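You operate a simulated robot arm through the tools that you are given. There is no shell and no other tool. Be economical: measure what you need, move in short steps, check, and stop when the job is done.

The job below is to be done with a simulated two-armed robot. You get a single attempt, and the scene is never put back.

JOB
Steady the white filter while you brush its grain mark off, then fit it.
Fine: green brush, put back; the filter goes in the strainer housing. Set down upright: green brush. What is to be rubbed or washed off counts as gone when no trace of it is left.

It is judged by the outcome, as a careful person would: the job done as asked, and still so three seconds after it is handed in. It fails if anything else is knocked over, pushed out of place, dropped, spilled or broken.

ROBOT AND FRAMES
Two 7-joint arms with two-finger parallel grippers on one trunk, on a base that drives. Base frame: it is fixed to the floor where the robot stands at the start and does not move with it; the origin is under the middle of the robot, x ahead of it, y to its left, z up. Readings come in mm, degrees, newtons and seconds.
The left shoulder is at the start at [30, 119, 935], the right one opposite. With the tool pointing down near the work surface each hand reaches from about 200 to 660 mm from the robot's upright axis, wherever it stands, measured 20 degrees to its own side. Places, roughly: coolant valve [300, 700, 600]; cooler valve [300, 900, 600]; strainer housing [500, 900, 800]; warm valve [300, 500, 600]. Payload 3.43 kg a hand.
Tool frame (each hand has its own): the origin (TCP) lies between the finger pads and is the grasp point; the fingertips stand 30 mm ahead of it; z points along the fingers, y is the line along which they close. Largest opening 94 mm; finger width 28, thickness 10; the body of the gripper, 50 by 96 mm, starts 55 mm behind the TCP.
Orientation is told as [roll, pitch, yaw] about the base's x, y, z axes, in that order, counted from this pose: with the fingers straight down and closing along the base's y, the tool's x points along the base's -x, its y along +y and its z along -z.

CONTROLS
- The arms move only by the tool send_rows. It takes "left_series", "right_series" or both (then of equal length, played together; a hand with none holds still); each is a list of rows, each a list of 3 entries, a list of its own where there are three numbers: the shift along the base's x, y, z in mm, then the turn, a rotation vector about the base's x, y, z in degrees, then the finger opening in mm, from 0 to 94. In form: [[[dx, dy, dz], [wx, wy, wz], claw], ...]. A call has 1 to 10 rows; each row is the pose to reach, as a shift and turn from the pose commanded when the call began. Rows are played at 5 a second. More than 50 mm and 8.6 degrees between two rows, or a gripper value outside its range, and nothing of the call is played. Where a pose cannot be reached the arm comes as near as it can. A force on the tool above 40 N (or 10 N above the force at the start of the call, whichever is more), or a blocked arm, ends the call early, and 0.2 s more pass. The fingers move at their own pace (about 72 mm/s each) and stop on an object; they squeeze with about 39 N. The grip force told is the motor's: it shows also when the fingers shut on nothing. Time passes only in rows, and 0.2 s behind the last, so rows that repeat a pose let the fingers close. The reply holds the time, the measured pose of the TCP, the force on the tool along the base axes, the opening and the grip force, in the units named above and with some noise, with the torque about the TCP (base axes, N m) and any sound that the robot's microphone picked up.
- Cameras (640 x 400 px; columns grow to the right, rows downward): "scene" is now at [32.8, 31.2, 1629.7]; the picture's right is [0.45, -0.89, 0.00], its down [-0.75, -0.38, -0.55] and it looks along [0.49, 0.25, -0.84] (base axes); focal length 266 px, centre (320, 200). "left" rides on the left gripper at [76, -14, -102] in its tool frame; the picture's right is [0.18, 0.98, 0.00], its down [-0.75, 0.14, -0.64] and it looks along [-0.63, 0.12, 0.77] (tool axes); focal length 243 px, centre (320, 200). "right" rides on the right gripper at [76, 14, -102] in its tool frame; the picture's right is [-0.18, 0.98, 0.00], its down [-0.75, -0.14, -0.64] and it looks along [-0.63, -0.12, 0.77] (tool axes); focal length 243 px, centre (320, 200). There is no depth. A picture from a camera that has moved, and an enlarged one, comes with that camera's place and axes in the base frame and with its lens.
- grab_frame(camera): a new picture of that camera. The clock stands still meanwhile.
- raise_lower(by): slides the trunk up (or, below 0, down) by that many mm; the arms and the scene camera ride with it, the base frame stays. It gives what a move gives, with no picture.
- roll_base(legs): drives the robot by 1 to 6 legs, each [ahead, turn to the left] in mm and degrees, along the robot's own axes; the way and the turn of a leg run together, so that a leg with both is an arc; at most 1500 mm and 180 degrees a leg. The arms and the cameras ride along, it lands a little off, and it stops where it bumps. It gives what a move gives.
- pan_tilt(pan, tilt): turns the head with the scene camera to pan (to the left, within 143 degrees either way) and tilt (down, from -29 to 69), counted from straight ahead of the robot. It gives what a move gives.
- enlarge(camera, box): a new picture of the part [left, top, right, bottom] of that camera's present view, enlarged. The clock stands still meanwhile.
- job_done(): hands the job in; it is judged then, once.

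Go step by step. Nothing tells you exact positions but the pictures and the camera data: compare them with the known pose of the tool, close in by small moves and look again before you grip or let go. The budget is 120 turns and 88 pictures, counting those below and the enlarged ones. Unless the task says otherwise, let go and move clear before handing in.

The tools are called after ">>>" by a JSON object that holds its "method" and its "body". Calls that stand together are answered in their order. send_rows: Moves the arms, as the interface text tells. Its arguments: {"type":"object","properties":{"left_series":{"type":"array"},"right_series":{"type":"array"}},"required":[]} The other tools are called the same way: raise_lower (by) slides the trunk up or down; roll_base (legs) drives the base; pan_tilt (pan, tilt) turns the head that bears the scene camera; grab_frame (camera) takes a picture; enlarge (camera, box) takes an enlarged picture of a part of a camera's view; job_done () hands the job in.

At the start:

```text
t: 0.0
left_tcp_pos: [340.2, 464.5, 1077.6]
left_tool_rot: [-0.1, 0.0, -0.1]
left_contact_force: [-0.4, -0.4, -0.1]
left_torque: [-0.01, -0.01, 0.0]
left_width: 94.0
left_gripper_force: 0.0
right_tcp_pos: [358.1, 69.6, 1071.1]
right_tool_rot: [0.1, 0.0, -0.1]
right_contact_force: [0.0, 0.9, -0.6]
right_torque: [-0.01, 0.01, -0.02]
right_width: 93.9
right_gripper_force: 0.0
trunk travel left (down, up): [-200.0, 210.0]
robot x, y, heading: [1.0, -3.0, 0.1]
head pan, tilt: [26.9, 56.7]
```

scene: 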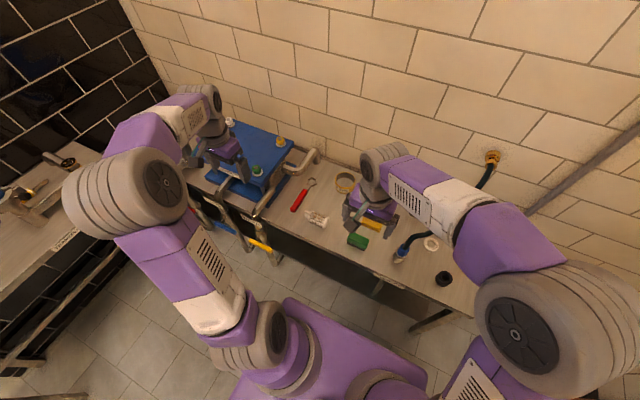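
right: 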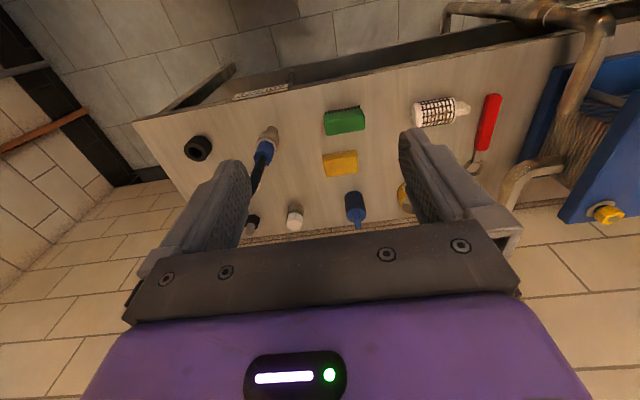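
left: 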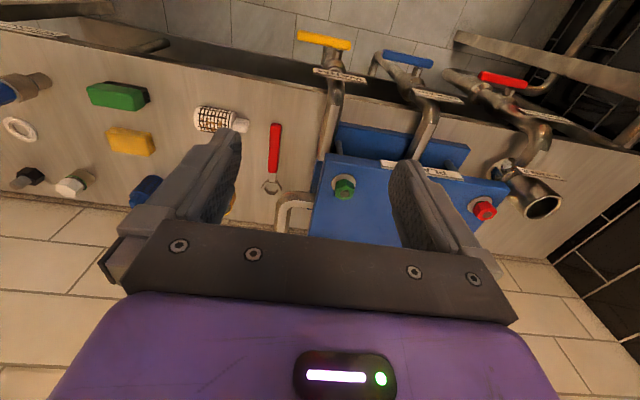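

I see a bench with a white filter (mesh body), a green brush, a yellow block, a wrench, a plate exchanger and on the far left a strainer housing with an open mouth. I'll look closer at these first.

>>> {"method": "enlarge", "body": {"camera": "left", "box": [60, 60, 300, 210]}}

>>> {"method": "enlarge", "body": {"camera": "left", "box": [400, 50, 600, 240]}}

>>> {"method": "enlarge", "body": {"camera": "right", "box": [300, 70, 520, 220]}}

```text
2.67 times, centred on (180, 135) of left
camera zoom: at [263.9, 449.4, 1181.4], right [-0.18, 0.98, 0.0], down [0.75, 0.14, 0.64], along [0.63, 0.12, -0.77], focal length 647 px, centre (693, 373)
```

zoom: 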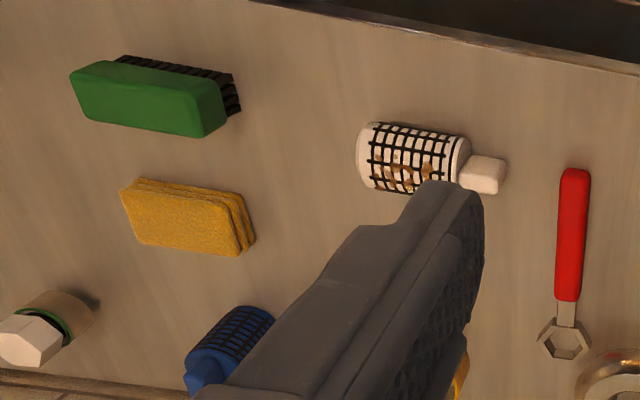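

```text
2.11 times, centred on (500, 145) of left
camera zoom: at [263.9, 449.4, 1181.4], right [-0.18, 0.98, 0.0], down [0.75, 0.14, 0.64], along [0.63, 0.12, -0.77], focal length 511 px, centre (-59, 316)
```

zoom: 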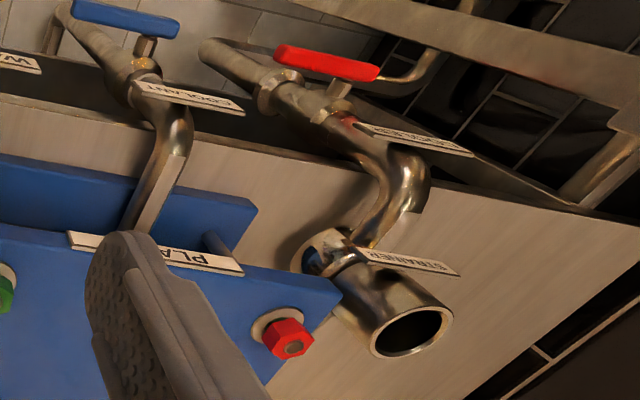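

```text
2.67 times, centred on (410, 145) of right
camera zoom: at [280.2, 83.1, 1173.6], right [0.18, 0.98, 0.0], down [0.75, -0.14, 0.64], along [0.63, -0.12, -0.77], focal length 647 px, centre (80, 347)
```

zoom: 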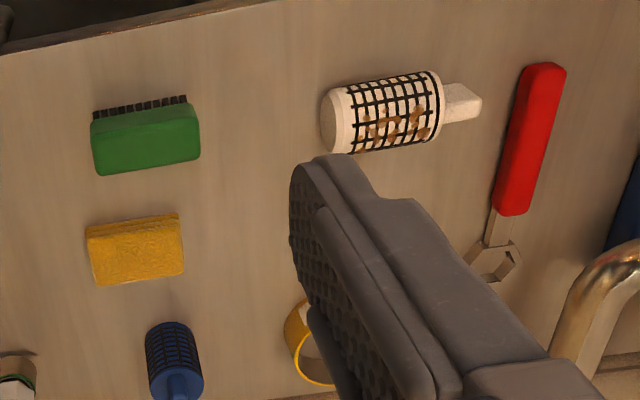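

The white filter is near [494, 276, 690] with its knob toward +y, the green brush is near [479, 94, 690] with the bristles below, and the grain mark is on the filter's top/far side. Next I'll look at the strainer housing with the head camera.

>>> {"method": "pan_tilt", "body": {"pan": 55, "tilt": 40}}

>>> {"method": "grab_frame", "body": {"camera": "scene"}}

```text
t: 0.9
left_tcp_pos: [339.5, 465.4, 1077.9]
left_tool_rot: [-0.1, 0.1, -0.1]
left_contact_force: [0.1, -0.6, -0.4]
left_torque: [0.0, 0.01, 0.0]
left_width: 94.1
left_gripper_force: 0.0
right_tcp_pos: [357.4, 69.3, 1071.4]
right_tool_rot: [0.1, -0.1, 0.0]
right_contact_force: [0.0, 0.0, -0.1]
right_torque: [-0.02, 0.01, 0.03]
right_width: 93.7
right_gripper_force: 0.0
trunk travel left (down, up): [-200.0, 210.0]
robot x, y, heading: [0.9, -1.3, -0.0]
head pan, tilt: [55.0, 40.0]
```

```text
81 pictures are left
camera scene: at [18.9, 69.0, 1652.5], right [0.82, -0.57, 0.0], down [-0.37, -0.53, -0.77], along [0.44, 0.63, -0.64], focal length 266 px, centre (320, 200)
```

scene: 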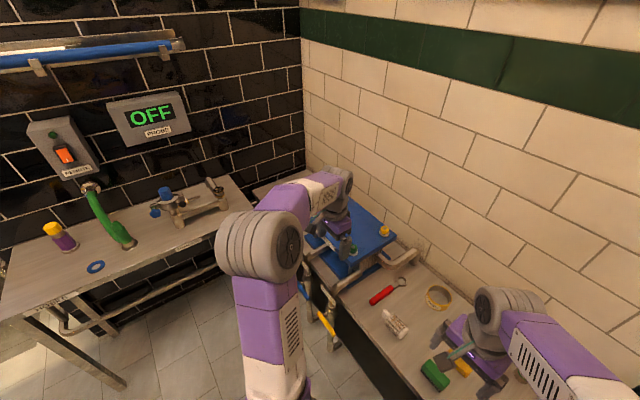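

The arm hides the housing from the head. I'll move the left wrist toward it for a second view.

>>> {"method": "send_rows", "body": {"left_series": [[[-10, 45, 0], [0, 0, 0], 94], [[-20, 90, 0], [0, 0, 0], 94], [[-30, 135, 0], [0, 0, 0], 94], [[-40, 170, 0], [0, 0, 0], 94]]}}

>>> {"method": "enlarge", "body": {"camera": "left", "box": [260, 20, 580, 220]}}

```text
t: 1.9
left_tcp_pos: [298.4, 636.4, 1079.0]
left_tool_rot: [0.1, 0.0, 0.0]
left_contact_force: [0.0, -0.4, -0.4]
left_torque: [-0.02, -0.01, 0.0]
left_width: 93.9
left_gripper_force: 0.1
right_tcp_pos: [356.4, 70.7, 1071.0]
right_tool_rot: [-0.1, 0.0, 0.0]
right_contact_force: [0.0, 0.3, 0.1]
right_torque: [-0.02, 0.01, 0.01]
right_width: 94.0
right_gripper_force: 0.1
trunk travel left (down, up): [-200.0, 210.0]
robot x, y, heading: [2.1, -2.5, 0.2]
head pan, tilt: [55.0, 40.0]
```

```text
2.00 times, centred on (420, 120) of left
camera zoom: at [222.8, 621.6, 1180.9], right [-0.18, 0.98, 0.0], down [0.75, 0.14, 0.64], along [0.63, 0.12, -0.77], focal length 485 px, centre (120, 360)
```

zoom: 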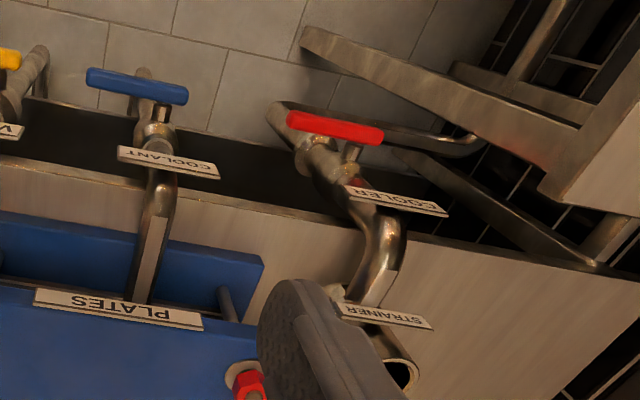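

The strainer mouth is around [505, 961, 806], facing roughly +y. Now I'll bring the left hand over the filter's knob, yawing it so the fingers close across the filter.

>>> {"method": "send_rows", "body": {"left_series": [[[18, -29, -8], [0, 0, 8.5], 94], [[36, -58, -16], [0, 0, 17], 94], [[54, -87, -24], [0, 0, 25.5], 94], [[72, -116, -32], [0, 0, 34], 94], [[90, -145, -40], [0, 0, 42.5], 94], [[108, -174, -48], [0, 0, 51], 94], [[126, -203, -56], [0, 0, 59.5], 94], [[144, -232, -64], [0, 0, 68], 94], [[162, -261, -72], [0, 0, 76.5], 94], [[180, -280, -80], [0, 0, 85], 94]]}}

>>> {"method": "grab_frame", "body": {"camera": "left"}}

```text
t: 4.1
left_tcp_pos: [481.2, 353.4, 997.1]
left_tool_rot: [-0.1, -0.1, 85.1]
left_contact_force: [-0.4, 0.0, -0.6]
left_torque: [-0.03, 0.01, 0.01]
left_width: 94.2
left_gripper_force: 0.0
right_tcp_pos: [357.6, 69.7, 1071.6]
right_tool_rot: [0.0, 0.1, 0.0]
right_contact_force: [0.4, -0.5, 0.4]
right_torque: [-0.05, 0.0, 0.0]
right_width: 94.2
right_gripper_force: 0.1
trunk travel left (down, up): [-200.0, 210.0]
robot x, y, heading: [-1.8, 3.1, -0.1]
head pan, tilt: [55.0, 40.0]
```

```text
79 pictures are left
camera left: at [489.0, 276.6, 1100.9], right [-0.99, -0.1, 0.0], down [-0.08, 0.76, 0.64], along [-0.06, 0.64, -0.77], focal length 243 px, centre (320, 200)
```

left: 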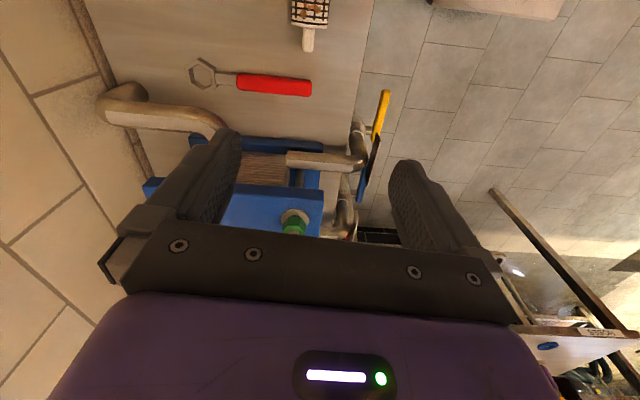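

The knob end of the filter shows at the top of this view. I'll tilt the hand 30° back (body toward +y) and lower to a hover so both hands can fit later.

>>> {"method": "send_rows", "body": {"left_series": [[[4, -5, -40], [-7.5, 0, 0], 70], [[8, -10, -80], [-15, 0, 0], 70], [[12, -12, -110], [-22.5, 0, 0], 70], [[15, -14, -140], [-30, 0, 0], 70], [[17, -15, -170], [-30, 0, 0], 70]]}}

>>> {"method": "grab_frame", "body": {"camera": "left"}}

```text
t: 5.3
left_tcp_pos: [497.1, 338.4, 827.2]
left_tool_rot: [-2.9, 30.0, 84.2]
left_contact_force: [-0.4, -0.9, 0.3]
left_torque: [0.02, 0.0, -0.02]
left_width: 70.1
left_gripper_force: 0.0
right_tcp_pos: [356.6, 68.7, 1072.2]
right_tool_rot: [0.1, 0.1, 0.0]
right_contact_force: [-0.3, 0.6, 0.0]
right_torque: [-0.01, 0.0, 0.02]
right_width: 94.0
right_gripper_force: 0.0
trunk travel left (down, up): [-200.0, 210.0]
robot x, y, heading: [-4.4, 1.0, -0.1]
head pan, tilt: [55.0, 40.0]
```

```text
78 pictures are left
camera left: at [505.2, 323.3, 955.8], right [-1.0, -0.08, 0.05], down [-0.07, 0.98, 0.17], along [-0.06, 0.17, -0.98], focal length 243 px, centre (320, 200)
```

left: 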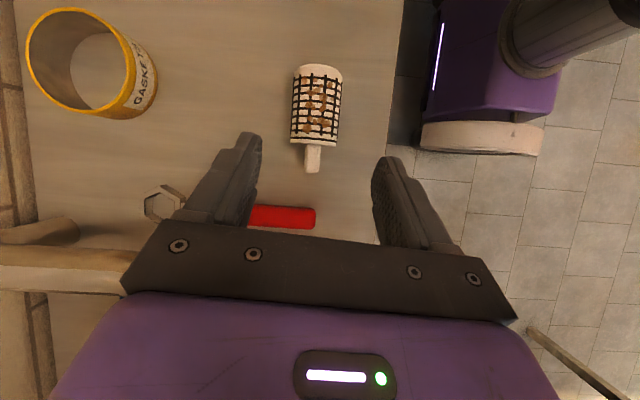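

The filter axis lies along y at x≈500, body y 235–310, knob y 310–338. I'll square the yaw and descend to just above the knob.

>>> {"method": "send_rows", "body": {"left_series": [[[1, 3, -40], [0, 0, 5], 60], [[3, 5, -80], [0, 0, 5], 60], [[3, 6, -100], [0, 0, 5], 60]]}}

>>> {"method": "grab_frame", "body": {"camera": "left"}}

```text
t: 6.1
left_tcp_pos: [499.1, 345.9, 729.2]
left_tool_rot: [-2.9, 29.8, 89.3]
left_contact_force: [-0.2, 0.2, 0.5]
left_torque: [0.0, 0.01, -0.02]
left_width: 60.2
left_gripper_force: 0.0
right_tcp_pos: [357.9, 69.7, 1071.8]
right_tool_rot: [-0.1, -0.1, 0.0]
right_contact_force: [-0.3, 0.1, -0.2]
right_torque: [-0.01, 0.02, -0.03]
right_width: 93.9
right_gripper_force: 0.1
trunk travel left (down, up): [-200.0, 210.0]
robot x, y, heading: [1.8, -0.4, 0.3]
head pan, tilt: [55.0, 40.0]
```

```text
77 pictures are left
camera left: at [509.7, 330.8, 856.2], right [-0.98, -0.17, 0.05], down [-0.16, 0.97, 0.17], along [-0.08, 0.16, -0.98], focal length 243 px, centre (320, 200)
```

left: 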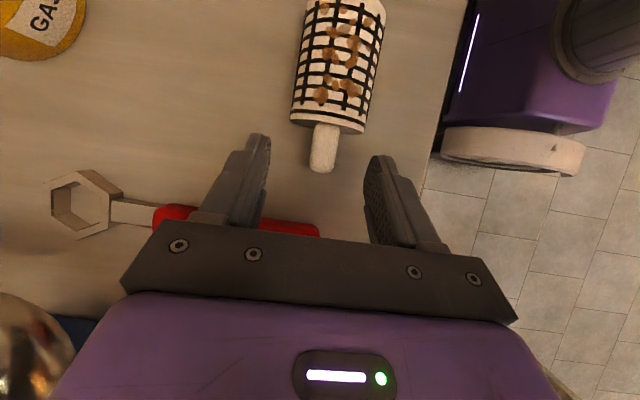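

Knob is at [499, 324] with its end at y≈339. I'll lower around it in two small steps.

>>> {"method": "send_rows", "body": {"left_series": [[[0, -2, -14], [0, 0, 0], 50], [[0, -5, -24], [0, 0, 0], 50], [[0, -5, -28], [0, 0, 0], 50]]}}

>>> {"method": "grab_frame", "body": {"camera": "left"}}

```text
t: 6.9
left_tcp_pos: [500.7, 339.6, 700.1]
left_tool_rot: [-2.9, 29.9, 89.3]
left_contact_force: [-0.2, -0.1, 0.7]
left_torque: [-0.03, 0.02, -0.01]
left_width: 50.2
left_gripper_force: 0.2
right_tcp_pos: [356.9, 70.0, 1071.6]
right_tool_rot: [0.0, -0.1, 0.0]
right_contact_force: [0.2, 0.1, 0.1]
right_torque: [0.02, 0.0, 0.0]
right_width: 94.1
right_gripper_force: 0.0
trunk travel left (down, up): [-200.0, 210.0]
robot x, y, heading: [-1.3, -0.6, -0.2]
head pan, tilt: [55.0, 40.0]
```

```text
76 pictures are left
camera left: at [509.2, 324.9, 828.7], right [-0.98, -0.17, 0.05], down [-0.16, 0.97, 0.17], along [-0.08, 0.16, -0.98], focal length 243 px, centre (320, 200)
```

left: 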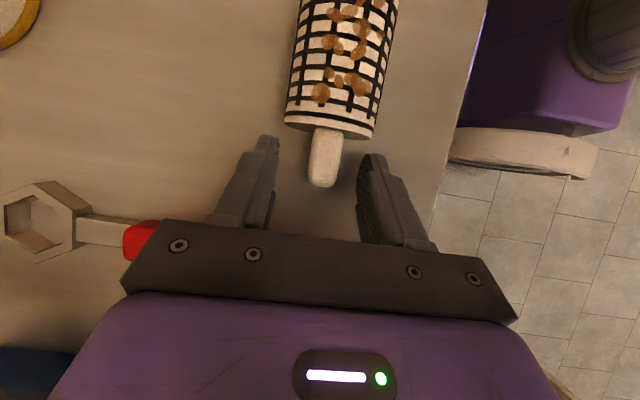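

The fingers straddle the knob well. Closing the left hand.

>>> {"method": "send_rows", "body": {"left_series": [[[0, 0, 0], [0, 0, 0], 25], [[0, 0, 0], [0, 0, 0], 5], [[0, 0, 0], [0, 0, 0], 0]]}}

>>> {"method": "grab_frame", "body": {"camera": "left"}}

```text
t: 7.7
left_tcp_pos: [499.9, 340.4, 700.4]
left_tool_rot: [-2.8, 29.8, 89.2]
left_contact_force: [-0.1, -0.1, -0.1]
left_torque: [0.03, 0.01, -0.02]
left_width: 19.2
left_gripper_force: 39.7
right_tcp_pos: [356.5, 70.0, 1071.8]
right_tool_rot: [0.0, 0.0, 0.0]
right_contact_force: [0.0, 0.2, -0.1]
right_torque: [0.01, 0.03, 0.01]
right_width: 94.1
right_gripper_force: 0.0
trunk travel left (down, up): [-200.0, 210.0]
robot x, y, heading: [1.1, 0.7, -0.1]
head pan, tilt: [55.0, 40.0]
```

```text
75 pictures are left
camera left: at [509.2, 324.8, 828.8], right [-0.98, -0.17, 0.05], down [-0.16, 0.97, 0.17], along [-0.08, 0.16, -0.98], focal length 243 px, centre (320, 200)
```

left: 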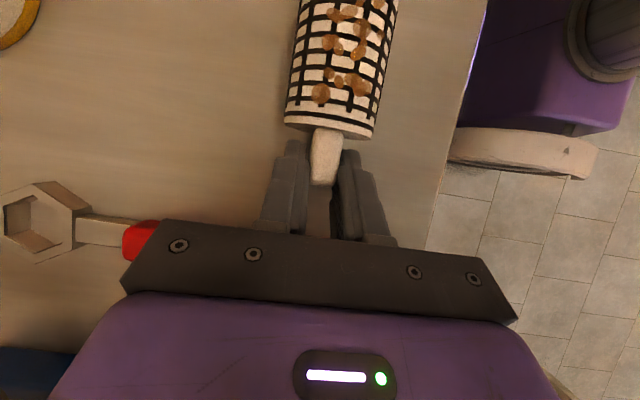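

Filter knob held. Now the right hand goes over the green brush, yawing the other way.

>>> {"method": "send_rows", "body": {"right_series": [[[12, 1, -10], [0, 0, -8.5], 80], [[24, 2, -20], [0, 0, -17], 80], [[36, 3, -30], [0, 0, -25.5], 80], [[48, 4, -45], [0, 0, -34], 80], [[60, 5, -60], [0, 0, -42.5], 80], [[72, 6, -75], [0, 0, -51], 80], [[84, 7, -90], [0, 0, -59.5], 80], [[96, 8, -105], [0, 0, -68], 80], [[108, 9, -120], [0, 0, -76.5], 80], [[120, 10, -135], [0, 0, -85], 80]]}}

>>> {"method": "send_rows", "body": {"right_series": [[[1, 0, -15], [0, 0, -5], 80], [[2, 0, -30], [7.5, 0, -5], 80], [[2, 0, -45], [15, 0, -5], 80], [[2, 0, -60], [22.5, 0, -5], 80], [[2, 0, -75], [29.5, 0, -5], 80]]}}

>>> {"method": "grab_frame", "body": {"camera": "right"}}

```text
t: 9.9
left_tcp_pos: [499.8, 339.4, 701.0]
left_tool_rot: [-2.9, 30.0, 89.2]
left_contact_force: [0.9, 0.8, -0.7]
left_torque: [0.03, 0.01, -0.05]
left_width: 19.2
left_gripper_force: 39.3
right_tcp_pos: [477.3, 79.1, 935.7]
right_tool_rot: [0.0, 0.0, -85.3]
right_contact_force: [1.3, -0.1, -0.8]
right_torque: [0.02, -0.02, 0.0]
right_width: 80.2
right_gripper_force: 0.1
trunk travel left (down, up): [-200.0, 210.0]
robot x, y, heading: [0.4, -3.0, -0.1]
head pan, tilt: [55.0, 40.0]
```

```text
t: 11.1
left_tcp_pos: [499.8, 339.2, 700.8]
left_tool_rot: [-2.9, 29.8, 89.3]
left_contact_force: [0.5, -0.6, 0.4]
left_torque: [-0.03, -0.01, 0.01]
left_width: 18.9
left_gripper_force: 39.5
right_tcp_pos: [480.9, 79.3, 861.2]
right_tool_rot: [1.5, 29.4, -89.7]
right_contact_force: [-0.4, 1.2, 0.3]
right_torque: [0.0, -0.02, 0.0]
right_width: 80.1
right_gripper_force: 0.0
trunk travel left (down, up): [-200.0, 210.0]
robot x, y, heading: [4.0, -1.3, -0.1]
head pan, tilt: [55.0, 40.0]
```

```text
74 pictures are left
camera right: at [490.5, 94.4, 988.4], right [0.98, -0.17, -0.07], down [-0.15, -0.97, 0.18], along [-0.1, -0.17, -0.98], focal length 243 px, centre (320, 200)
```

right: 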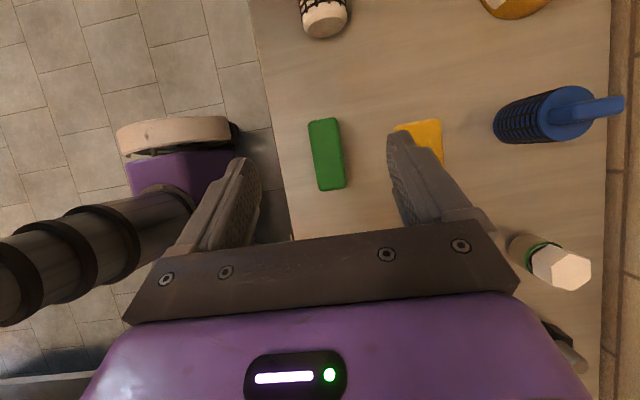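

The brush is aligned along y, centred near [478, 97], about 83×32 mm. I'll come down toward it.

>>> {"method": "send_rows", "body": {"right_series": [[[-1, 1, -40], [0, 0, 0], 70], [[-2, 2, -80], [0, 0, 0], 70], [[-3, 4, -115], [0, 0, 0], 70]]}}

>>> {"method": "grab_frame", "body": {"camera": "right"}}

```text
t: 11.9
left_tcp_pos: [499.8, 339.5, 701.9]
left_tool_rot: [-2.9, 29.8, 89.2]
left_contact_force: [0.7, -0.8, 0.3]
left_torque: [-0.03, -0.02, 0.01]
left_width: 18.7
left_gripper_force: 39.1
right_tcp_pos: [477.1, 82.5, 746.1]
right_tool_rot: [1.4, 29.5, -89.9]
right_contact_force: [-0.5, -0.2, 0.3]
right_torque: [0.0, -0.01, -0.01]
right_width: 69.8
right_gripper_force: 0.1
trunk travel left (down, up): [-200.0, 210.0]
robot x, y, heading: [1.5, 2.0, 0.1]
head pan, tilt: [55.0, 40.0]
```

```text
73 pictures are left
camera right: at [487.4, 98.5, 873.1], right [0.98, -0.17, -0.07], down [-0.15, -0.97, 0.18], along [-0.1, -0.17, -0.98], focal length 243 px, centre (320, 200)
```

right: 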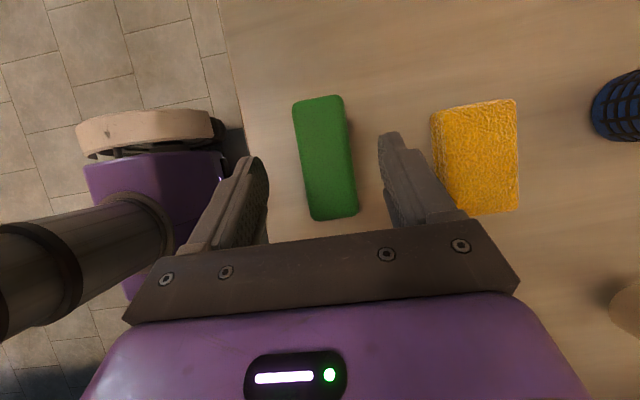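

Brush top is at about z 703. Lowering around it and closing.

>>> {"method": "send_rows", "body": {"right_series": [[[1, 0, -20], [0, 0, 0], 60], [[1, 0, -40], [0, 0, 0], 60], [[1, 0, -40], [0, 0, 0], 30], [[1, 0, -40], [0, 0, 0], 10], [[1, 0, -40], [0, 0, 0], 5]]}}

>>> {"method": "grab_frame", "body": {"camera": "right"}}

```text
t: 13.1
left_tcp_pos: [499.8, 339.7, 701.2]
left_tool_rot: [-3.0, 29.7, 89.2]
left_contact_force: [-0.1, 0.4, 3.4]
left_torque: [-0.18, 0.01, 0.01]
left_width: 18.8
left_gripper_force: 39.1
right_tcp_pos: [476.8, 84.0, 706.3]
right_tool_rot: [1.4, 29.5, -89.7]
right_contact_force: [0.2, 0.9, -0.3]
right_torque: [0.03, 0.0, -0.01]
right_width: 38.1
right_gripper_force: 38.8
trunk travel left (down, up): [-200.0, 210.0]
robot x, y, heading: [-3.0, 1.7, -0.1]
head pan, tilt: [55.0, 40.0]
```

```text
72 pictures are left
camera right: at [487.7, 99.3, 833.4], right [0.98, -0.17, -0.07], down [-0.15, -0.97, 0.19], along [-0.1, -0.17, -0.98], focal length 243 px, centre (320, 200)
```

right: 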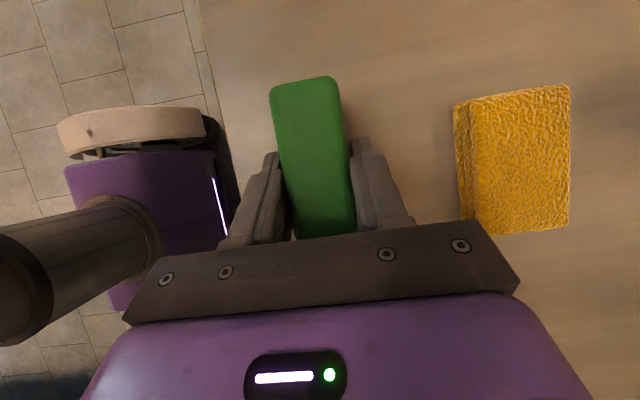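

Brush held (38 mm). Lifting it and carrying it over the filter at a safe height.

>>> {"method": "send_rows", "body": {"right_series": [[[0, 0, 40], [0, 0, 0], 5], [[0, 0, 90], [0, 0, 0], 5], [[5, 40, 105], [0, 0, 0], 5], [[10, 85, 105], [0, 0, 0], 5], [[16, 130, 105], [0, 0, 0], 5], [[21, 168, 105], [0, 0, 0], 5]]}}

>>> {"method": "grab_frame", "body": {"camera": "right"}}

>>> {"method": "pan_tilt", "body": {"pan": 27, "tilt": 57}}

>>> {"method": "enlarge", "body": {"camera": "scene", "box": [220, 130, 460, 280]}}

```text
t: 14.5
left_tcp_pos: [499.4, 339.4, 701.8]
left_tool_rot: [-2.9, 29.9, 89.1]
left_contact_force: [-0.5, -0.1, 3.9]
left_torque: [-0.16, 0.05, -0.05]
left_width: 19.0
left_gripper_force: 39.2
right_tcp_pos: [497.4, 251.2, 812.3]
right_tool_rot: [1.4, 29.3, -89.8]
right_contact_force: [-0.7, 0.1, 0.0]
right_torque: [0.01, -0.02, 0.0]
right_width: 5.0
right_gripper_force: 0.0
trunk travel left (down, up): [-200.0, 210.0]
robot x, y, heading: [-1.0, 1.1, -0.2]
head pan, tilt: [55.0, 40.0]
```

```text
71 pictures are left
camera right: at [508.7, 266.8, 939.0], right [0.98, -0.17, -0.07], down [-0.15, -0.97, 0.19], along [-0.1, -0.17, -0.98], focal length 243 px, centre (320, 200)
```

right: 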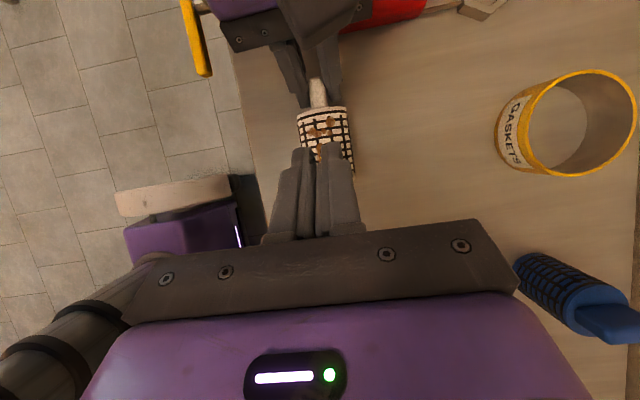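

```text
t: 15.5
left_tcp_pos: [500.1, 340.5, 700.6]
left_tool_rot: [-2.9, 29.8, 89.2]
left_contact_force: [0.2, -0.1, 4.0]
left_torque: [-0.22, -0.01, 0.0]
left_width: 18.4
left_gripper_force: 39.2
right_tcp_pos: [497.8, 250.2, 812.1]
right_tool_rot: [1.4, 29.5, -89.7]
right_contact_force: [-0.1, -0.6, 0.3]
right_torque: [-0.04, 0.03, -0.01]
right_width: 4.9
right_gripper_force: 0.0
trunk travel left (down, up): [-200.0, 210.0]
robot x, y, heading: [-0.7, 0.0, -0.2]
head pan, tilt: [27.0, 57.0]
```

```text
2.67 times, centred on (340, 205) of scene
camera zoom: at [32.0, 31.0, 1629.4], right [0.45, -0.89, 0.0], down [-0.75, -0.38, -0.55], along [0.49, 0.25, -0.84], focal length 709 px, centre (267, 187)
```

zoom: 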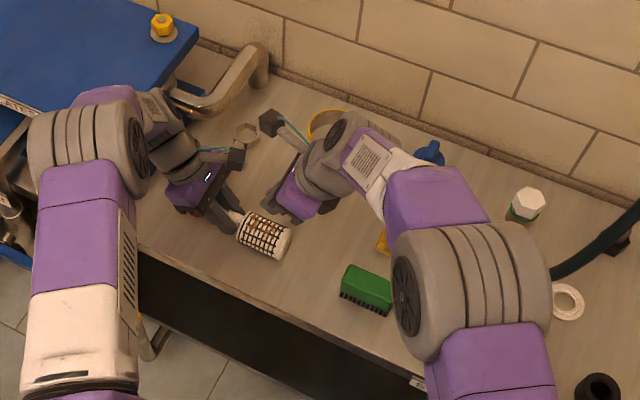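

The brush slipped out of the grip and stayed on the bench. I'll check it before regripping lower.

>>> {"method": "send_rows", "body": {"right_series": [[[-5, -40, 20], [0, 0, 0], 40], [[-10, -85, 20], [0, 0, 0], 70], [[-15, -130, 20], [0, 0, 0], 70], [[-20, -166, 0], [0, 0, 0], 70], [[-20, -166, -40], [0, 0, 0], 70]]}}

>>> {"method": "grab_frame", "body": {"camera": "right"}}

>>> {"method": "enlarge", "body": {"camera": "scene", "box": [310, 200, 430, 275]}}

```text
t: 16.7
left_tcp_pos: [499.5, 340.3, 701.6]
left_tool_rot: [-2.7, 29.9, 89.3]
left_contact_force: [0.8, -0.4, 4.2]
left_torque: [-0.13, 0.01, -0.01]
left_width: 18.6
left_gripper_force: 39.4
right_tcp_pos: [476.8, 85.5, 771.1]
right_tool_rot: [1.5, 29.5, -89.7]
right_contact_force: [0.0, 0.3, 0.2]
right_torque: [-0.01, -0.02, 0.04]
right_width: 69.9
right_gripper_force: 0.1
trunk travel left (down, up): [-200.0, 210.0]
robot x, y, heading: [1.0, -1.4, 0.2]
head pan, tilt: [27.0, 57.0]
```

```text
69 pictures are left
camera right: at [488.9, 99.8, 899.0], right [0.98, -0.17, -0.07], down [-0.15, -0.97, 0.18], along [-0.1, -0.17, -0.98], focal length 243 px, centre (320, 200)
```

right: 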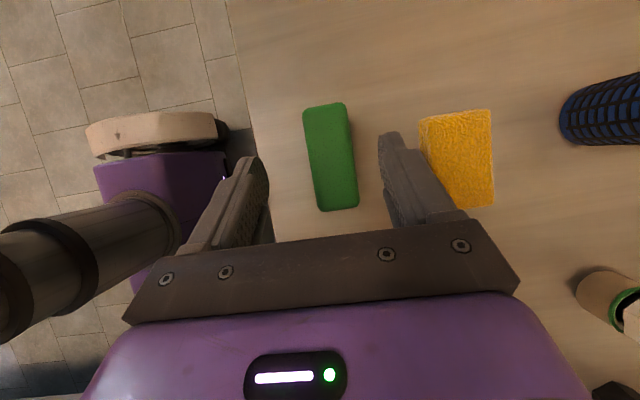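

```text
5.33 times, centred on (370, 238) of scene
camera zoom: at [31.8, 30.8, 1629.4], right [0.45, -0.89, 0.0], down [-0.75, -0.38, -0.55], along [0.49, 0.25, -0.84], focal length 1417 px, centre (53, 0)
```

zoom: 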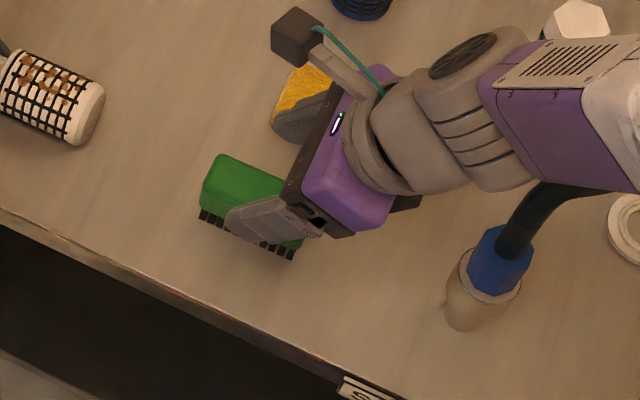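

The brush still stands upright in its place. I'll grip it deeper this time.

>>> {"method": "send_rows", "body": {"right_series": [[[4, 2, -40], [0, 0, 0], 65], [[4, 3, -64], [0, 0, 0], 65], [[4, 3, -69], [0, 0, 0], 65], [[4, 3, -74], [0, 0, 0], 65]]}}

>>> {"method": "grab_frame", "body": {"camera": "right"}}

>>> {"method": "enlarge", "body": {"camera": "scene", "box": [310, 200, 430, 275]}}

```text
t: 17.7
left_tcp_pos: [499.1, 339.8, 702.1]
left_tool_rot: [-2.9, 29.9, 89.2]
left_contact_force: [-0.8, -0.5, 7.1]
left_torque: [-0.18, 0.01, 0.0]
left_width: 18.6
left_gripper_force: 38.9
right_tcp_pos: [482.5, 87.6, 698.0]
right_tool_rot: [1.3, 29.4, -89.8]
right_contact_force: [-0.4, -0.1, 0.0]
right_torque: [-0.01, 0.01, 0.0]
right_width: 65.2
right_gripper_force: 0.1
trunk travel left (down, up): [-200.0, 210.0]
robot x, y, heading: [-1.1, -0.4, 0.0]
head pan, tilt: [27.0, 57.0]
```

```text
67 pictures are left
camera right: at [492.8, 103.2, 824.5], right [0.98, -0.17, -0.07], down [-0.15, -0.97, 0.18], along [-0.1, -0.17, -0.98], focal length 243 px, centre (320, 200)
```

right: 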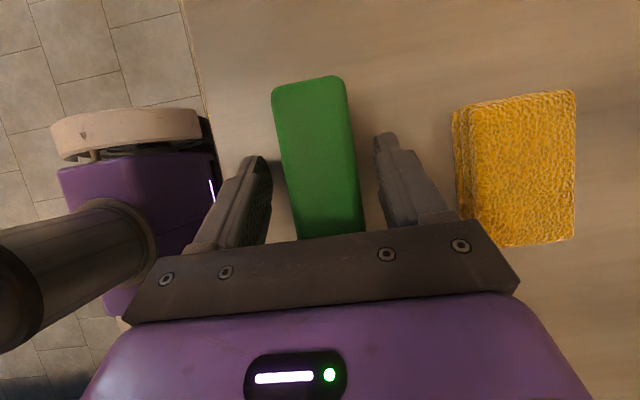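

```text
5.33 times, centred on (370, 238) of scene
camera zoom: at [31.7, 30.8, 1629.4], right [0.45, -0.89, 0.0], down [-0.75, -0.38, -0.55], along [0.49, 0.25, -0.84], focal length 1417 px, centre (53, 0)
```

zoom: 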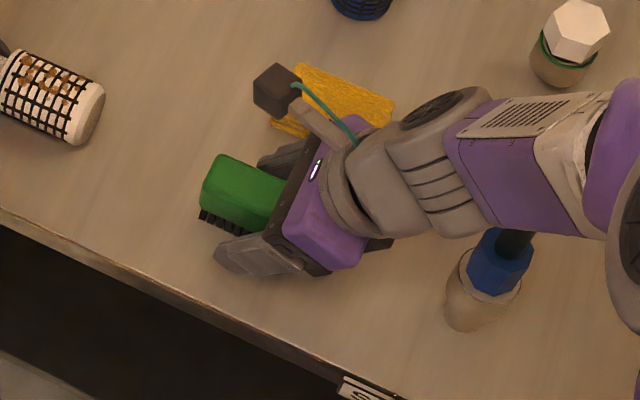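

No bench contact yet; go 4 mm lower, close, and test-lift slightly while watching the opening.

>>> {"method": "send_rows", "body": {"right_series": [[[-2, 0, -2], [0, 0, 0], 60], [[-2, 0, -4], [0, 0, 0], 40], [[-2, 0, -4], [0, 0, 0], 20], [[-2, 0, -4], [0, 0, 0], 0], [[-2, 0, -4], [0, 0, 0], 0], [[-2, 0, -4], [0, 0, 0], 0]]}}

>>> {"method": "send_rows", "body": {"right_series": [[[0, 0, 5], [0, 0, 0], 0], [[0, 0, 12], [0, 0, 0], 0], [[0, 0, 20], [0, 0, 0], 0]]}}

>>> {"method": "enlarge", "body": {"camera": "scene", "box": [310, 200, 430, 275]}}

```text
t: 19.1
left_tcp_pos: [499.3, 340.5, 703.8]
left_tool_rot: [-3.1, 29.8, 89.2]
left_contact_force: [-4.3, 0.9, 18.2]
left_torque: [-0.49, 0.1, -0.1]
left_width: 15.1
left_gripper_force: 39.4
right_tcp_pos: [479.0, 88.8, 693.7]
right_tool_rot: [1.5, 29.5, -89.7]
right_contact_force: [-0.2, 0.4, 0.2]
right_torque: [0.04, -0.01, -0.01]
right_width: 37.9
right_gripper_force: 39.0
trunk travel left (down, up): [-200.0, 210.0]
robot x, y, heading: [-2.6, 2.3, 0.1]
head pan, tilt: [27.0, 57.0]
```

```text
t: 19.9
left_tcp_pos: [499.1, 339.1, 703.3]
left_tool_rot: [-3.1, 29.9, 89.2]
left_contact_force: [-0.6, 2.3, 24.6]
left_torque: [-0.6, 0.01, -0.06]
left_width: 15.3
left_gripper_force: 39.1
right_tcp_pos: [478.2, 88.9, 714.6]
right_tool_rot: [1.4, 29.5, -89.6]
right_contact_force: [-0.7, 0.3, -1.9]
right_torque: [-0.02, 0.02, -0.01]
right_width: 37.8
right_gripper_force: 38.8
trunk travel left (down, up): [-200.0, 210.0]
robot x, y, heading: [3.5, 3.2, 0.0]
head pan, tilt: [27.0, 57.0]
```

```text
5.33 times, centred on (370, 238) of scene
camera zoom: at [30.1, 30.1, 1629.5], right [0.45, -0.89, 0.0], down [-0.75, -0.38, -0.55], along [0.49, 0.25, -0.84], focal length 1417 px, centre (53, 0)
```

zoom: 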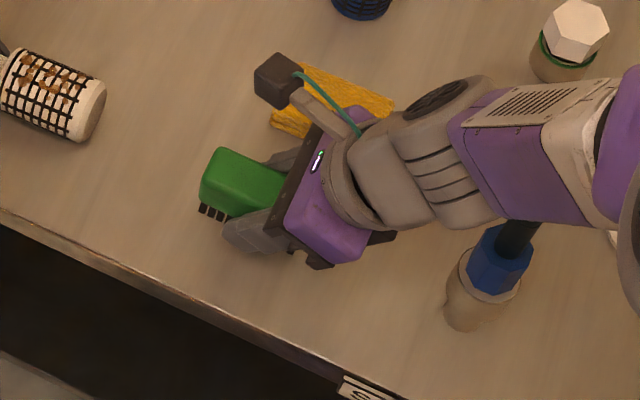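

The brush lifts now. But the left hand's load is creeping (opening 15 mm, +25 N), so I'll check its grip.

>>> {"method": "grab_frame", "body": {"camera": "left"}}

>>> {"method": "enlarge", "body": {"camera": "scene", "box": [250, 170, 370, 245]}}

```text
64 pictures are left
camera left: at [508.7, 324.4, 830.7], right [-0.98, -0.17, 0.05], down [-0.16, 0.97, 0.18], along [-0.07, 0.17, -0.98], focal length 243 px, centre (320, 200)
```

left: 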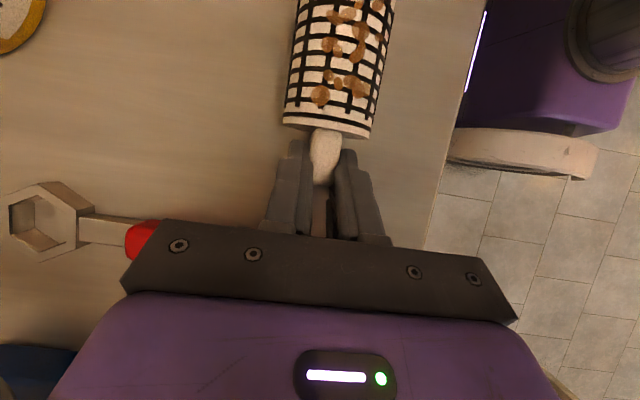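

```text
5.33 times, centred on (310, 208) of scene
camera zoom: at [30.1, 30.1, 1629.5], right [0.45, -0.89, 0.0], down [-0.75, -0.38, -0.55], along [0.49, 0.25, -0.84], focal length 1417 px, centre (373, 160)
```

zoom: 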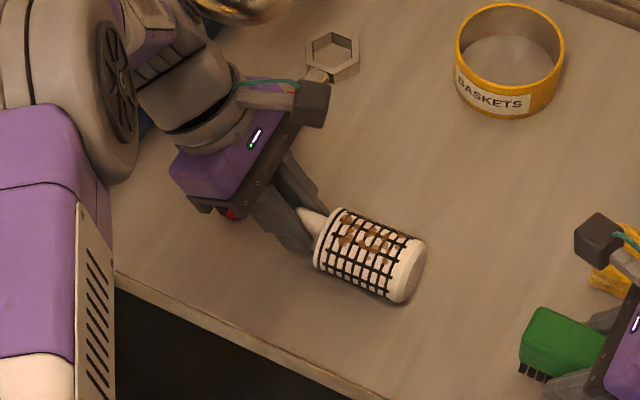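

The left fingers seem to hold only the upper part of the knob (the bench is lower than I assumed). I'll open slightly, go 11 mm deeper and regrip.

>>> {"method": "send_rows", "body": {"left_series": [[[0, 0, 0], [0, 0, 0], 32], [[0, 0, 0], [0, 0, 0], 32], [[0, 1, -6], [0, 0, 0], 32], [[0, 1, -11], [0, 0, 0], 32], [[0, 1, -11], [0, 0, 0], 32]], "right_series": [[[0, 0, 30], [0, 0, 0], 0], [[0, 0, 60], [0, 0, 0], 0], [[0, 0, 60], [0, 0, 0], 0], [[0, 0, 60], [0, 0, 0], 0], [[0, 0, 60], [0, 0, 0], 0]]}}

>>> {"method": "grab_frame", "body": {"camera": "left"}}

```text
t: 21.1
left_tcp_pos: [500.3, 341.0, 694.4]
left_tool_rot: [-3.2, 29.8, 89.2]
left_contact_force: [-4.7, 3.1, 32.0]
left_torque: [-0.1, 0.64, -0.27]
left_width: 32.7
left_gripper_force: 5.7
right_tcp_pos: [477.0, 88.2, 775.0]
right_tool_rot: [1.5, 29.5, -89.7]
right_contact_force: [0.0, -0.1, -1.8]
right_torque: [0.02, 0.04, 0.01]
right_width: 37.6
right_gripper_force: 38.4
trunk travel left (down, up): [-200.0, 210.0]
robot x, y, heading: [-1.4, 2.3, -0.2]
head pan, tilt: [27.0, 57.0]
```

```text
62 pictures are left
camera left: at [508.6, 325.6, 821.4], right [-0.98, -0.17, 0.04], down [-0.16, 0.97, 0.17], along [-0.07, 0.17, -0.98], focal length 243 px, centre (320, 200)
```

left: 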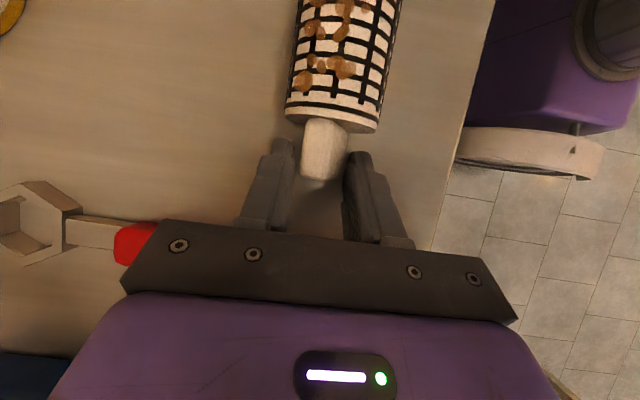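

Something is pushing up on the fingers; the filter has also rolled slightly. I'll raise, open and look again.

>>> {"method": "send_rows", "body": {"left_series": [[[0, 0, 10], [0, 0, 0], 40], [[0, 0, 30], [0, 0, 0], 55], [[0, 0, 45], [0, 0, 0], 60]]}}

>>> {"method": "grab_frame", "body": {"camera": "left"}}

>>> {"method": "enlarge", "body": {"camera": "scene", "box": [250, 170, 370, 245]}}

```text
t: 21.9
left_tcp_pos: [500.5, 340.8, 734.6]
left_tool_rot: [-2.7, 30.0, 89.3]
left_contact_force: [-0.1, -0.2, 0.4]
left_torque: [-0.01, 0.01, 0.0]
left_width: 60.0
left_gripper_force: 0.1
right_tcp_pos: [479.9, 88.2, 773.1]
right_tool_rot: [1.3, 29.5, -89.7]
right_contact_force: [-0.2, -0.5, -0.6]
right_torque: [0.03, 0.01, 0.01]
right_width: 37.6
right_gripper_force: 39.5
trunk travel left (down, up): [-200.0, 210.0]
robot x, y, heading: [1.7, 1.1, 0.0]
head pan, tilt: [27.0, 57.0]
```

```text
61 pictures are left
camera left: at [509.5, 325.9, 862.3], right [-0.98, -0.17, 0.05], down [-0.16, 0.97, 0.18], along [-0.08, 0.16, -0.98], focal length 243 px, centre (320, 200)
```

left: 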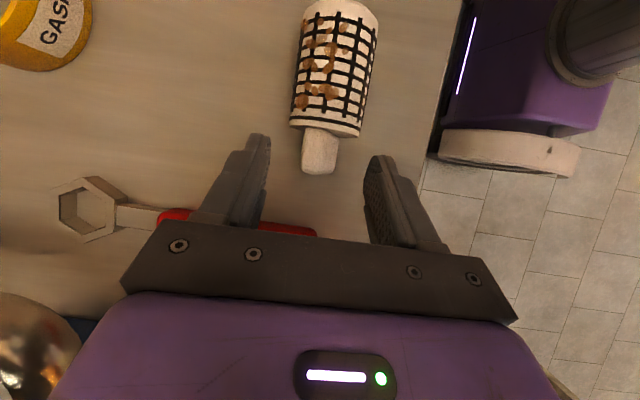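

```text
5.33 times, centred on (310, 208) of scene
camera zoom: at [32.3, 31.1, 1629.3], right [0.45, -0.89, 0.0], down [-0.75, -0.38, -0.54], along [0.49, 0.25, -0.84], focal length 1417 px, centre (373, 160)
```

zoom: 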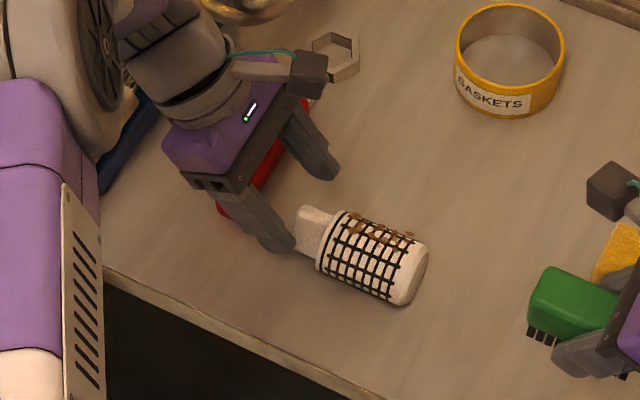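

The filter rolled so its mark is now on the far (+x) side; the knob is a flat tab, now slanted. I'll look at it closely.

>>> {"method": "enlarge", "body": {"camera": "left", "box": [250, 0, 410, 190]}}

>>> {"method": "enlarge", "body": {"camera": "scene", "box": [295, 200, 340, 230]}}

```text
2.11 times, centred on (330, 95) of left
camera zoom: at [509.5, 325.9, 862.3], right [-0.98, -0.17, 0.05], down [-0.16, 0.97, 0.18], along [-0.08, 0.16, -0.98], focal length 511 px, centre (299, 421)
```

zoom: 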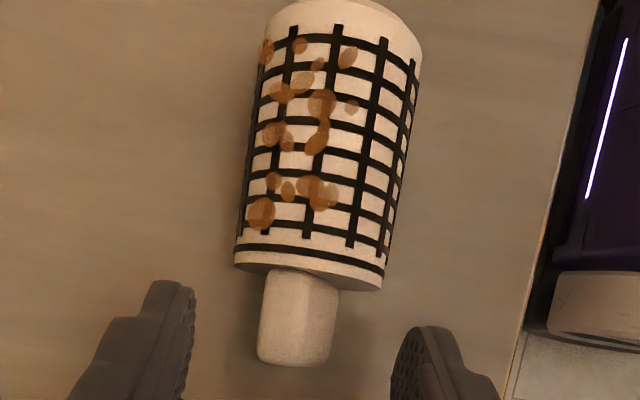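

```text
13.33 times, centred on (318, 215) of scene
camera zoom: at [32.3, 31.1, 1629.3], right [0.45, -0.89, 0.0], down [-0.75, -0.38, -0.54], along [0.49, 0.25, -0.84], focal length 3543 px, centre (353, 0)
```

zoom: 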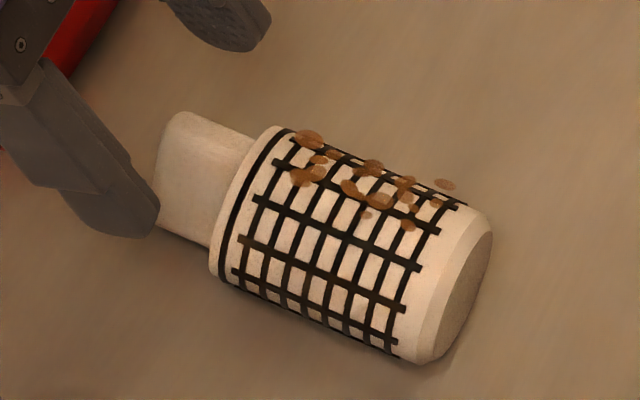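

The tab is about 18 mm thick and 30 mm broad, leaning ~20°. I'll descend with the fingers wide, deeper than before, and let the closing fingers square it up.

>>> {"method": "send_rows", "body": {"left_series": [[[0, 0, -20], [0, 0, 0], 60], [[0, 0, -34], [0, 0, 0], 60], [[0, 0, -40], [0, 0, 0], 60]]}}

>>> {"method": "enlarge", "body": {"camera": "scene", "box": [280, 190, 340, 230]}}

```text
t: 22.7
left_tcp_pos: [499.3, 341.1, 695.0]
left_tool_rot: [-2.9, 29.8, 89.1]
left_contact_force: [-0.1, -0.8, -0.6]
left_torque: [0.01, -0.04, 0.02]
left_width: 59.7
left_gripper_force: 0.1
right_tcp_pos: [480.4, 87.5, 772.4]
right_tool_rot: [1.4, 29.4, -89.7]
right_contact_force: [-0.4, 0.3, -0.9]
right_torque: [0.02, 0.0, 0.0]
right_width: 37.7
right_gripper_force: 39.1
trunk travel left (down, up): [-200.0, 210.0]
robot x, y, heading: [-5.2, -1.2, -0.0]
head pan, tilt: [27.0, 57.0]
```

```text
10.00 times, centred on (310, 210) of scene
camera zoom: at [32.6, 31.2, 1629.3], right [0.45, -0.89, 0.0], down [-0.75, -0.38, -0.54], along [0.49, 0.25, -0.84], focal length 2657 px, centre (420, 100)
```

zoom: 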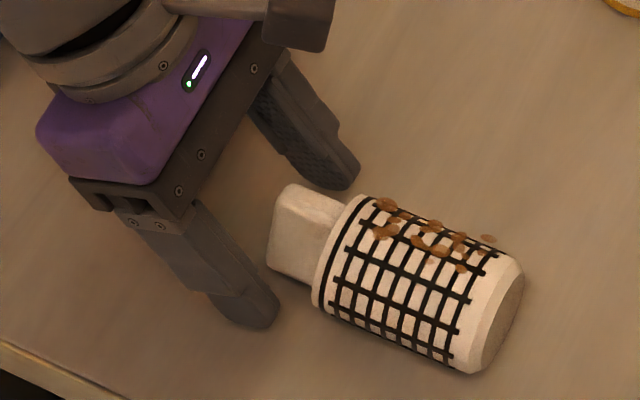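

Fingers straddle the tab cleanly with no contact. Lower 4 mm more and close.

>>> {"method": "send_rows", "body": {"left_series": [[[1, -1, -4], [0, 0, 0], 60], [[1, -1, -4], [0, 0, 0], 40], [[1, -1, -4], [0, 0, 0], 25], [[1, -1, -4], [0, 0, 0], 10], [[1, -1, -4], [0, 0, 0], 0], [[1, -1, -4], [0, 0, 0], 0]]}}

>>> {"method": "enlarge", "body": {"camera": "scene", "box": [280, 190, 340, 230]}}

>>> {"method": "grab_frame", "body": {"camera": "left"}}

```text
t: 23.4
left_tcp_pos: [496.6, 342.9, 693.6]
left_tool_rot: [-2.2, 30.1, 89.5]
left_contact_force: [-7.5, 1.3, 18.2]
left_torque: [-0.05, 0.62, -0.05]
left_width: 30.1
left_gripper_force: 4.5
right_tcp_pos: [478.6, 87.6, 773.5]
right_tool_rot: [1.3, 29.4, -89.7]
right_contact_force: [-0.4, 0.6, -0.8]
right_torque: [-0.02, 0.01, 0.01]
right_width: 37.9
right_gripper_force: 39.2
trunk travel left (down, up): [-200.0, 210.0]
robot x, y, heading: [-2.1, -1.6, 0.2]
head pan, tilt: [27.0, 57.0]
stopped in row 3 (left hand): the force on the tool passed its limit at 48 N (the readings are from after the stop); the commanded pose is now the measured one
```

```text
10.00 times, centred on (310, 210) of scene
camera zoom: at [30.9, 30.6, 1629.4], right [0.46, -0.89, 0.0], down [-0.75, -0.38, -0.55], along [0.49, 0.25, -0.84], focal length 2657 px, centre (420, 100)
```

zoom: 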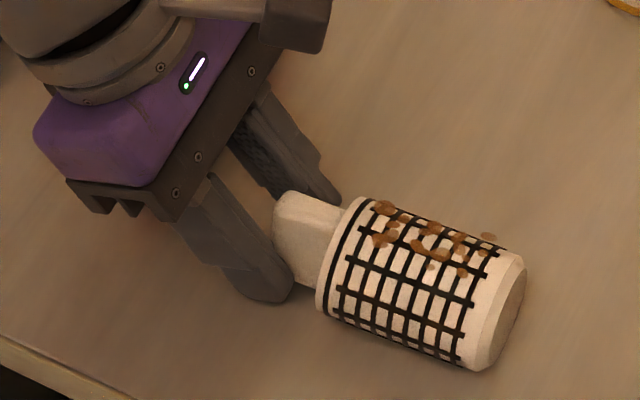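

```text
55 pictures are left
camera left: at [507.1, 327.3, 821.2], right [-0.98, -0.17, 0.06], down [-0.16, 0.97, 0.17], along [-0.09, 0.16, -0.98], focal length 243 px, centre (320, 200)
```

left: 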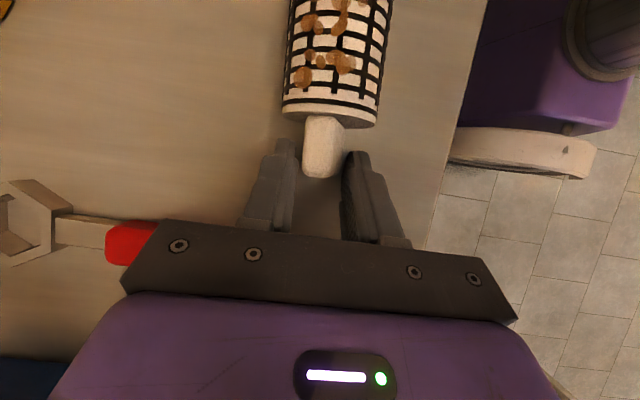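

A fingertip touched the bench and the slanted tab jammed rather than turning. I'll back off, lean the hand ~20° about y to match the tab, and approach again.

>>> {"method": "send_rows", "body": {"left_series": [[[0, 0, 6], [0, 0, 0], 45], [[1, 0, 25], [0, 0, 0], 60], [[3, 0, 30], [0, 8, 0], 60], [[5, 0, 30], [0, 16, 0], 60], [[6, 0, 30], [0, 20, 0], 60]]}}

>>> {"method": "enlarge", "body": {"camera": "left", "box": [220, 60, 420, 200]}}

```text
t: 24.6
left_tcp_pos: [503.3, 343.0, 722.0]
left_tool_rot: [20.6, 28.2, 100.9]
left_contact_force: [-0.1, 0.0, -0.1]
left_torque: [0.0, 0.01, 0.0]
left_width: 59.9
left_gripper_force: 0.0
right_tcp_pos: [478.9, 87.8, 773.1]
right_tool_rot: [1.3, 29.4, -89.7]
right_contact_force: [0.5, -0.1, -1.8]
right_torque: [-0.03, 0.02, 0.03]
right_width: 37.8
right_gripper_force: 39.0
trunk travel left (down, up): [-200.0, 210.0]
robot x, y, heading: [-1.8, -1.5, 0.3]
head pan, tilt: [27.0, 57.0]
```

```text
2.86 times, centred on (320, 130) of left
camera zoom: at [556.5, 326.8, 837.7], right [-0.9, -0.17, 0.39], down [-0.09, 0.97, 0.22], along [-0.42, 0.16, -0.89], focal length 693 px, centre (320, 400)
```

zoom: 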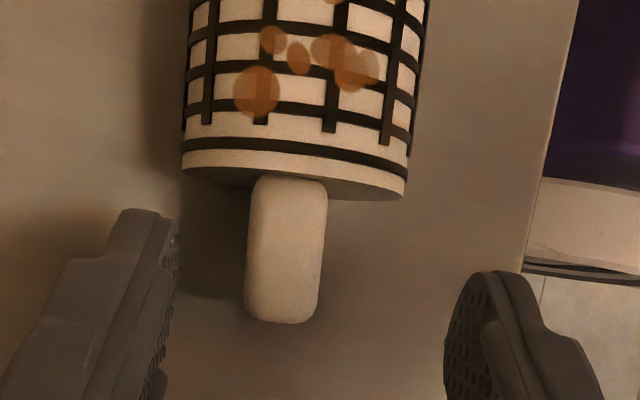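

From this leaned view the tab shows its thin side (~17 mm), so the angle matches. Descending along it and closing.

>>> {"method": "send_rows", "body": {"left_series": [[[3, -1, -6], [0, 0, 0], 42], [[3, -2, -12], [0, 0, 0], 40], [[3, -2, -18], [0, 0, 0], 40], [[3, -2, -18], [0, 0, 0], 30], [[3, -2, -18], [0, 0, 0], 20], [[3, -2, -18], [0, 0, 0], 0], [[3, -2, -18], [0, 0, 0], 0]]}}

>>> {"method": "grab_frame", "body": {"camera": "left"}}

```text
t: 26.2
left_tcp_pos: [500.1, 336.9, 706.8]
left_tool_rot: [20.5, 28.2, 100.7]
left_contact_force: [-0.9, -0.2, -0.4]
left_torque: [0.0, 0.01, -0.02]
left_width: 15.2
left_gripper_force: 39.0
left hand out of reach, approached as far as the arm can: row 1, 2, 3, 4, 5, 6, 7
right_tcp_pos: [478.5, 88.9, 774.6]
right_tool_rot: [1.4, 29.4, -89.6]
right_contact_force: [0.0, -0.7, -1.1]
right_torque: [-0.03, -0.02, 0.03]
right_width: 38.1
right_gripper_force: 39.0
trunk travel left (down, up): [-200.0, 210.0]
robot x, y, heading: [1.3, 2.0, 0.1]
head pan, tilt: [27.0, 57.0]
```

```text
53 pictures are left
camera left: at [552.9, 321.3, 822.6], right [-0.9, -0.17, 0.39], down [-0.09, 0.97, 0.22], along [-0.42, 0.16, -0.89], focal length 243 px, centre (320, 200)
```

left: 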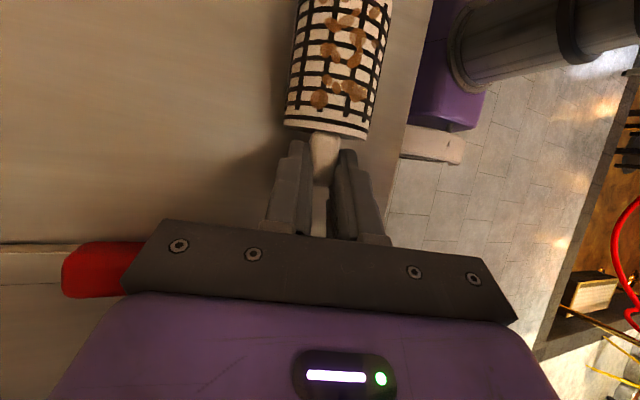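

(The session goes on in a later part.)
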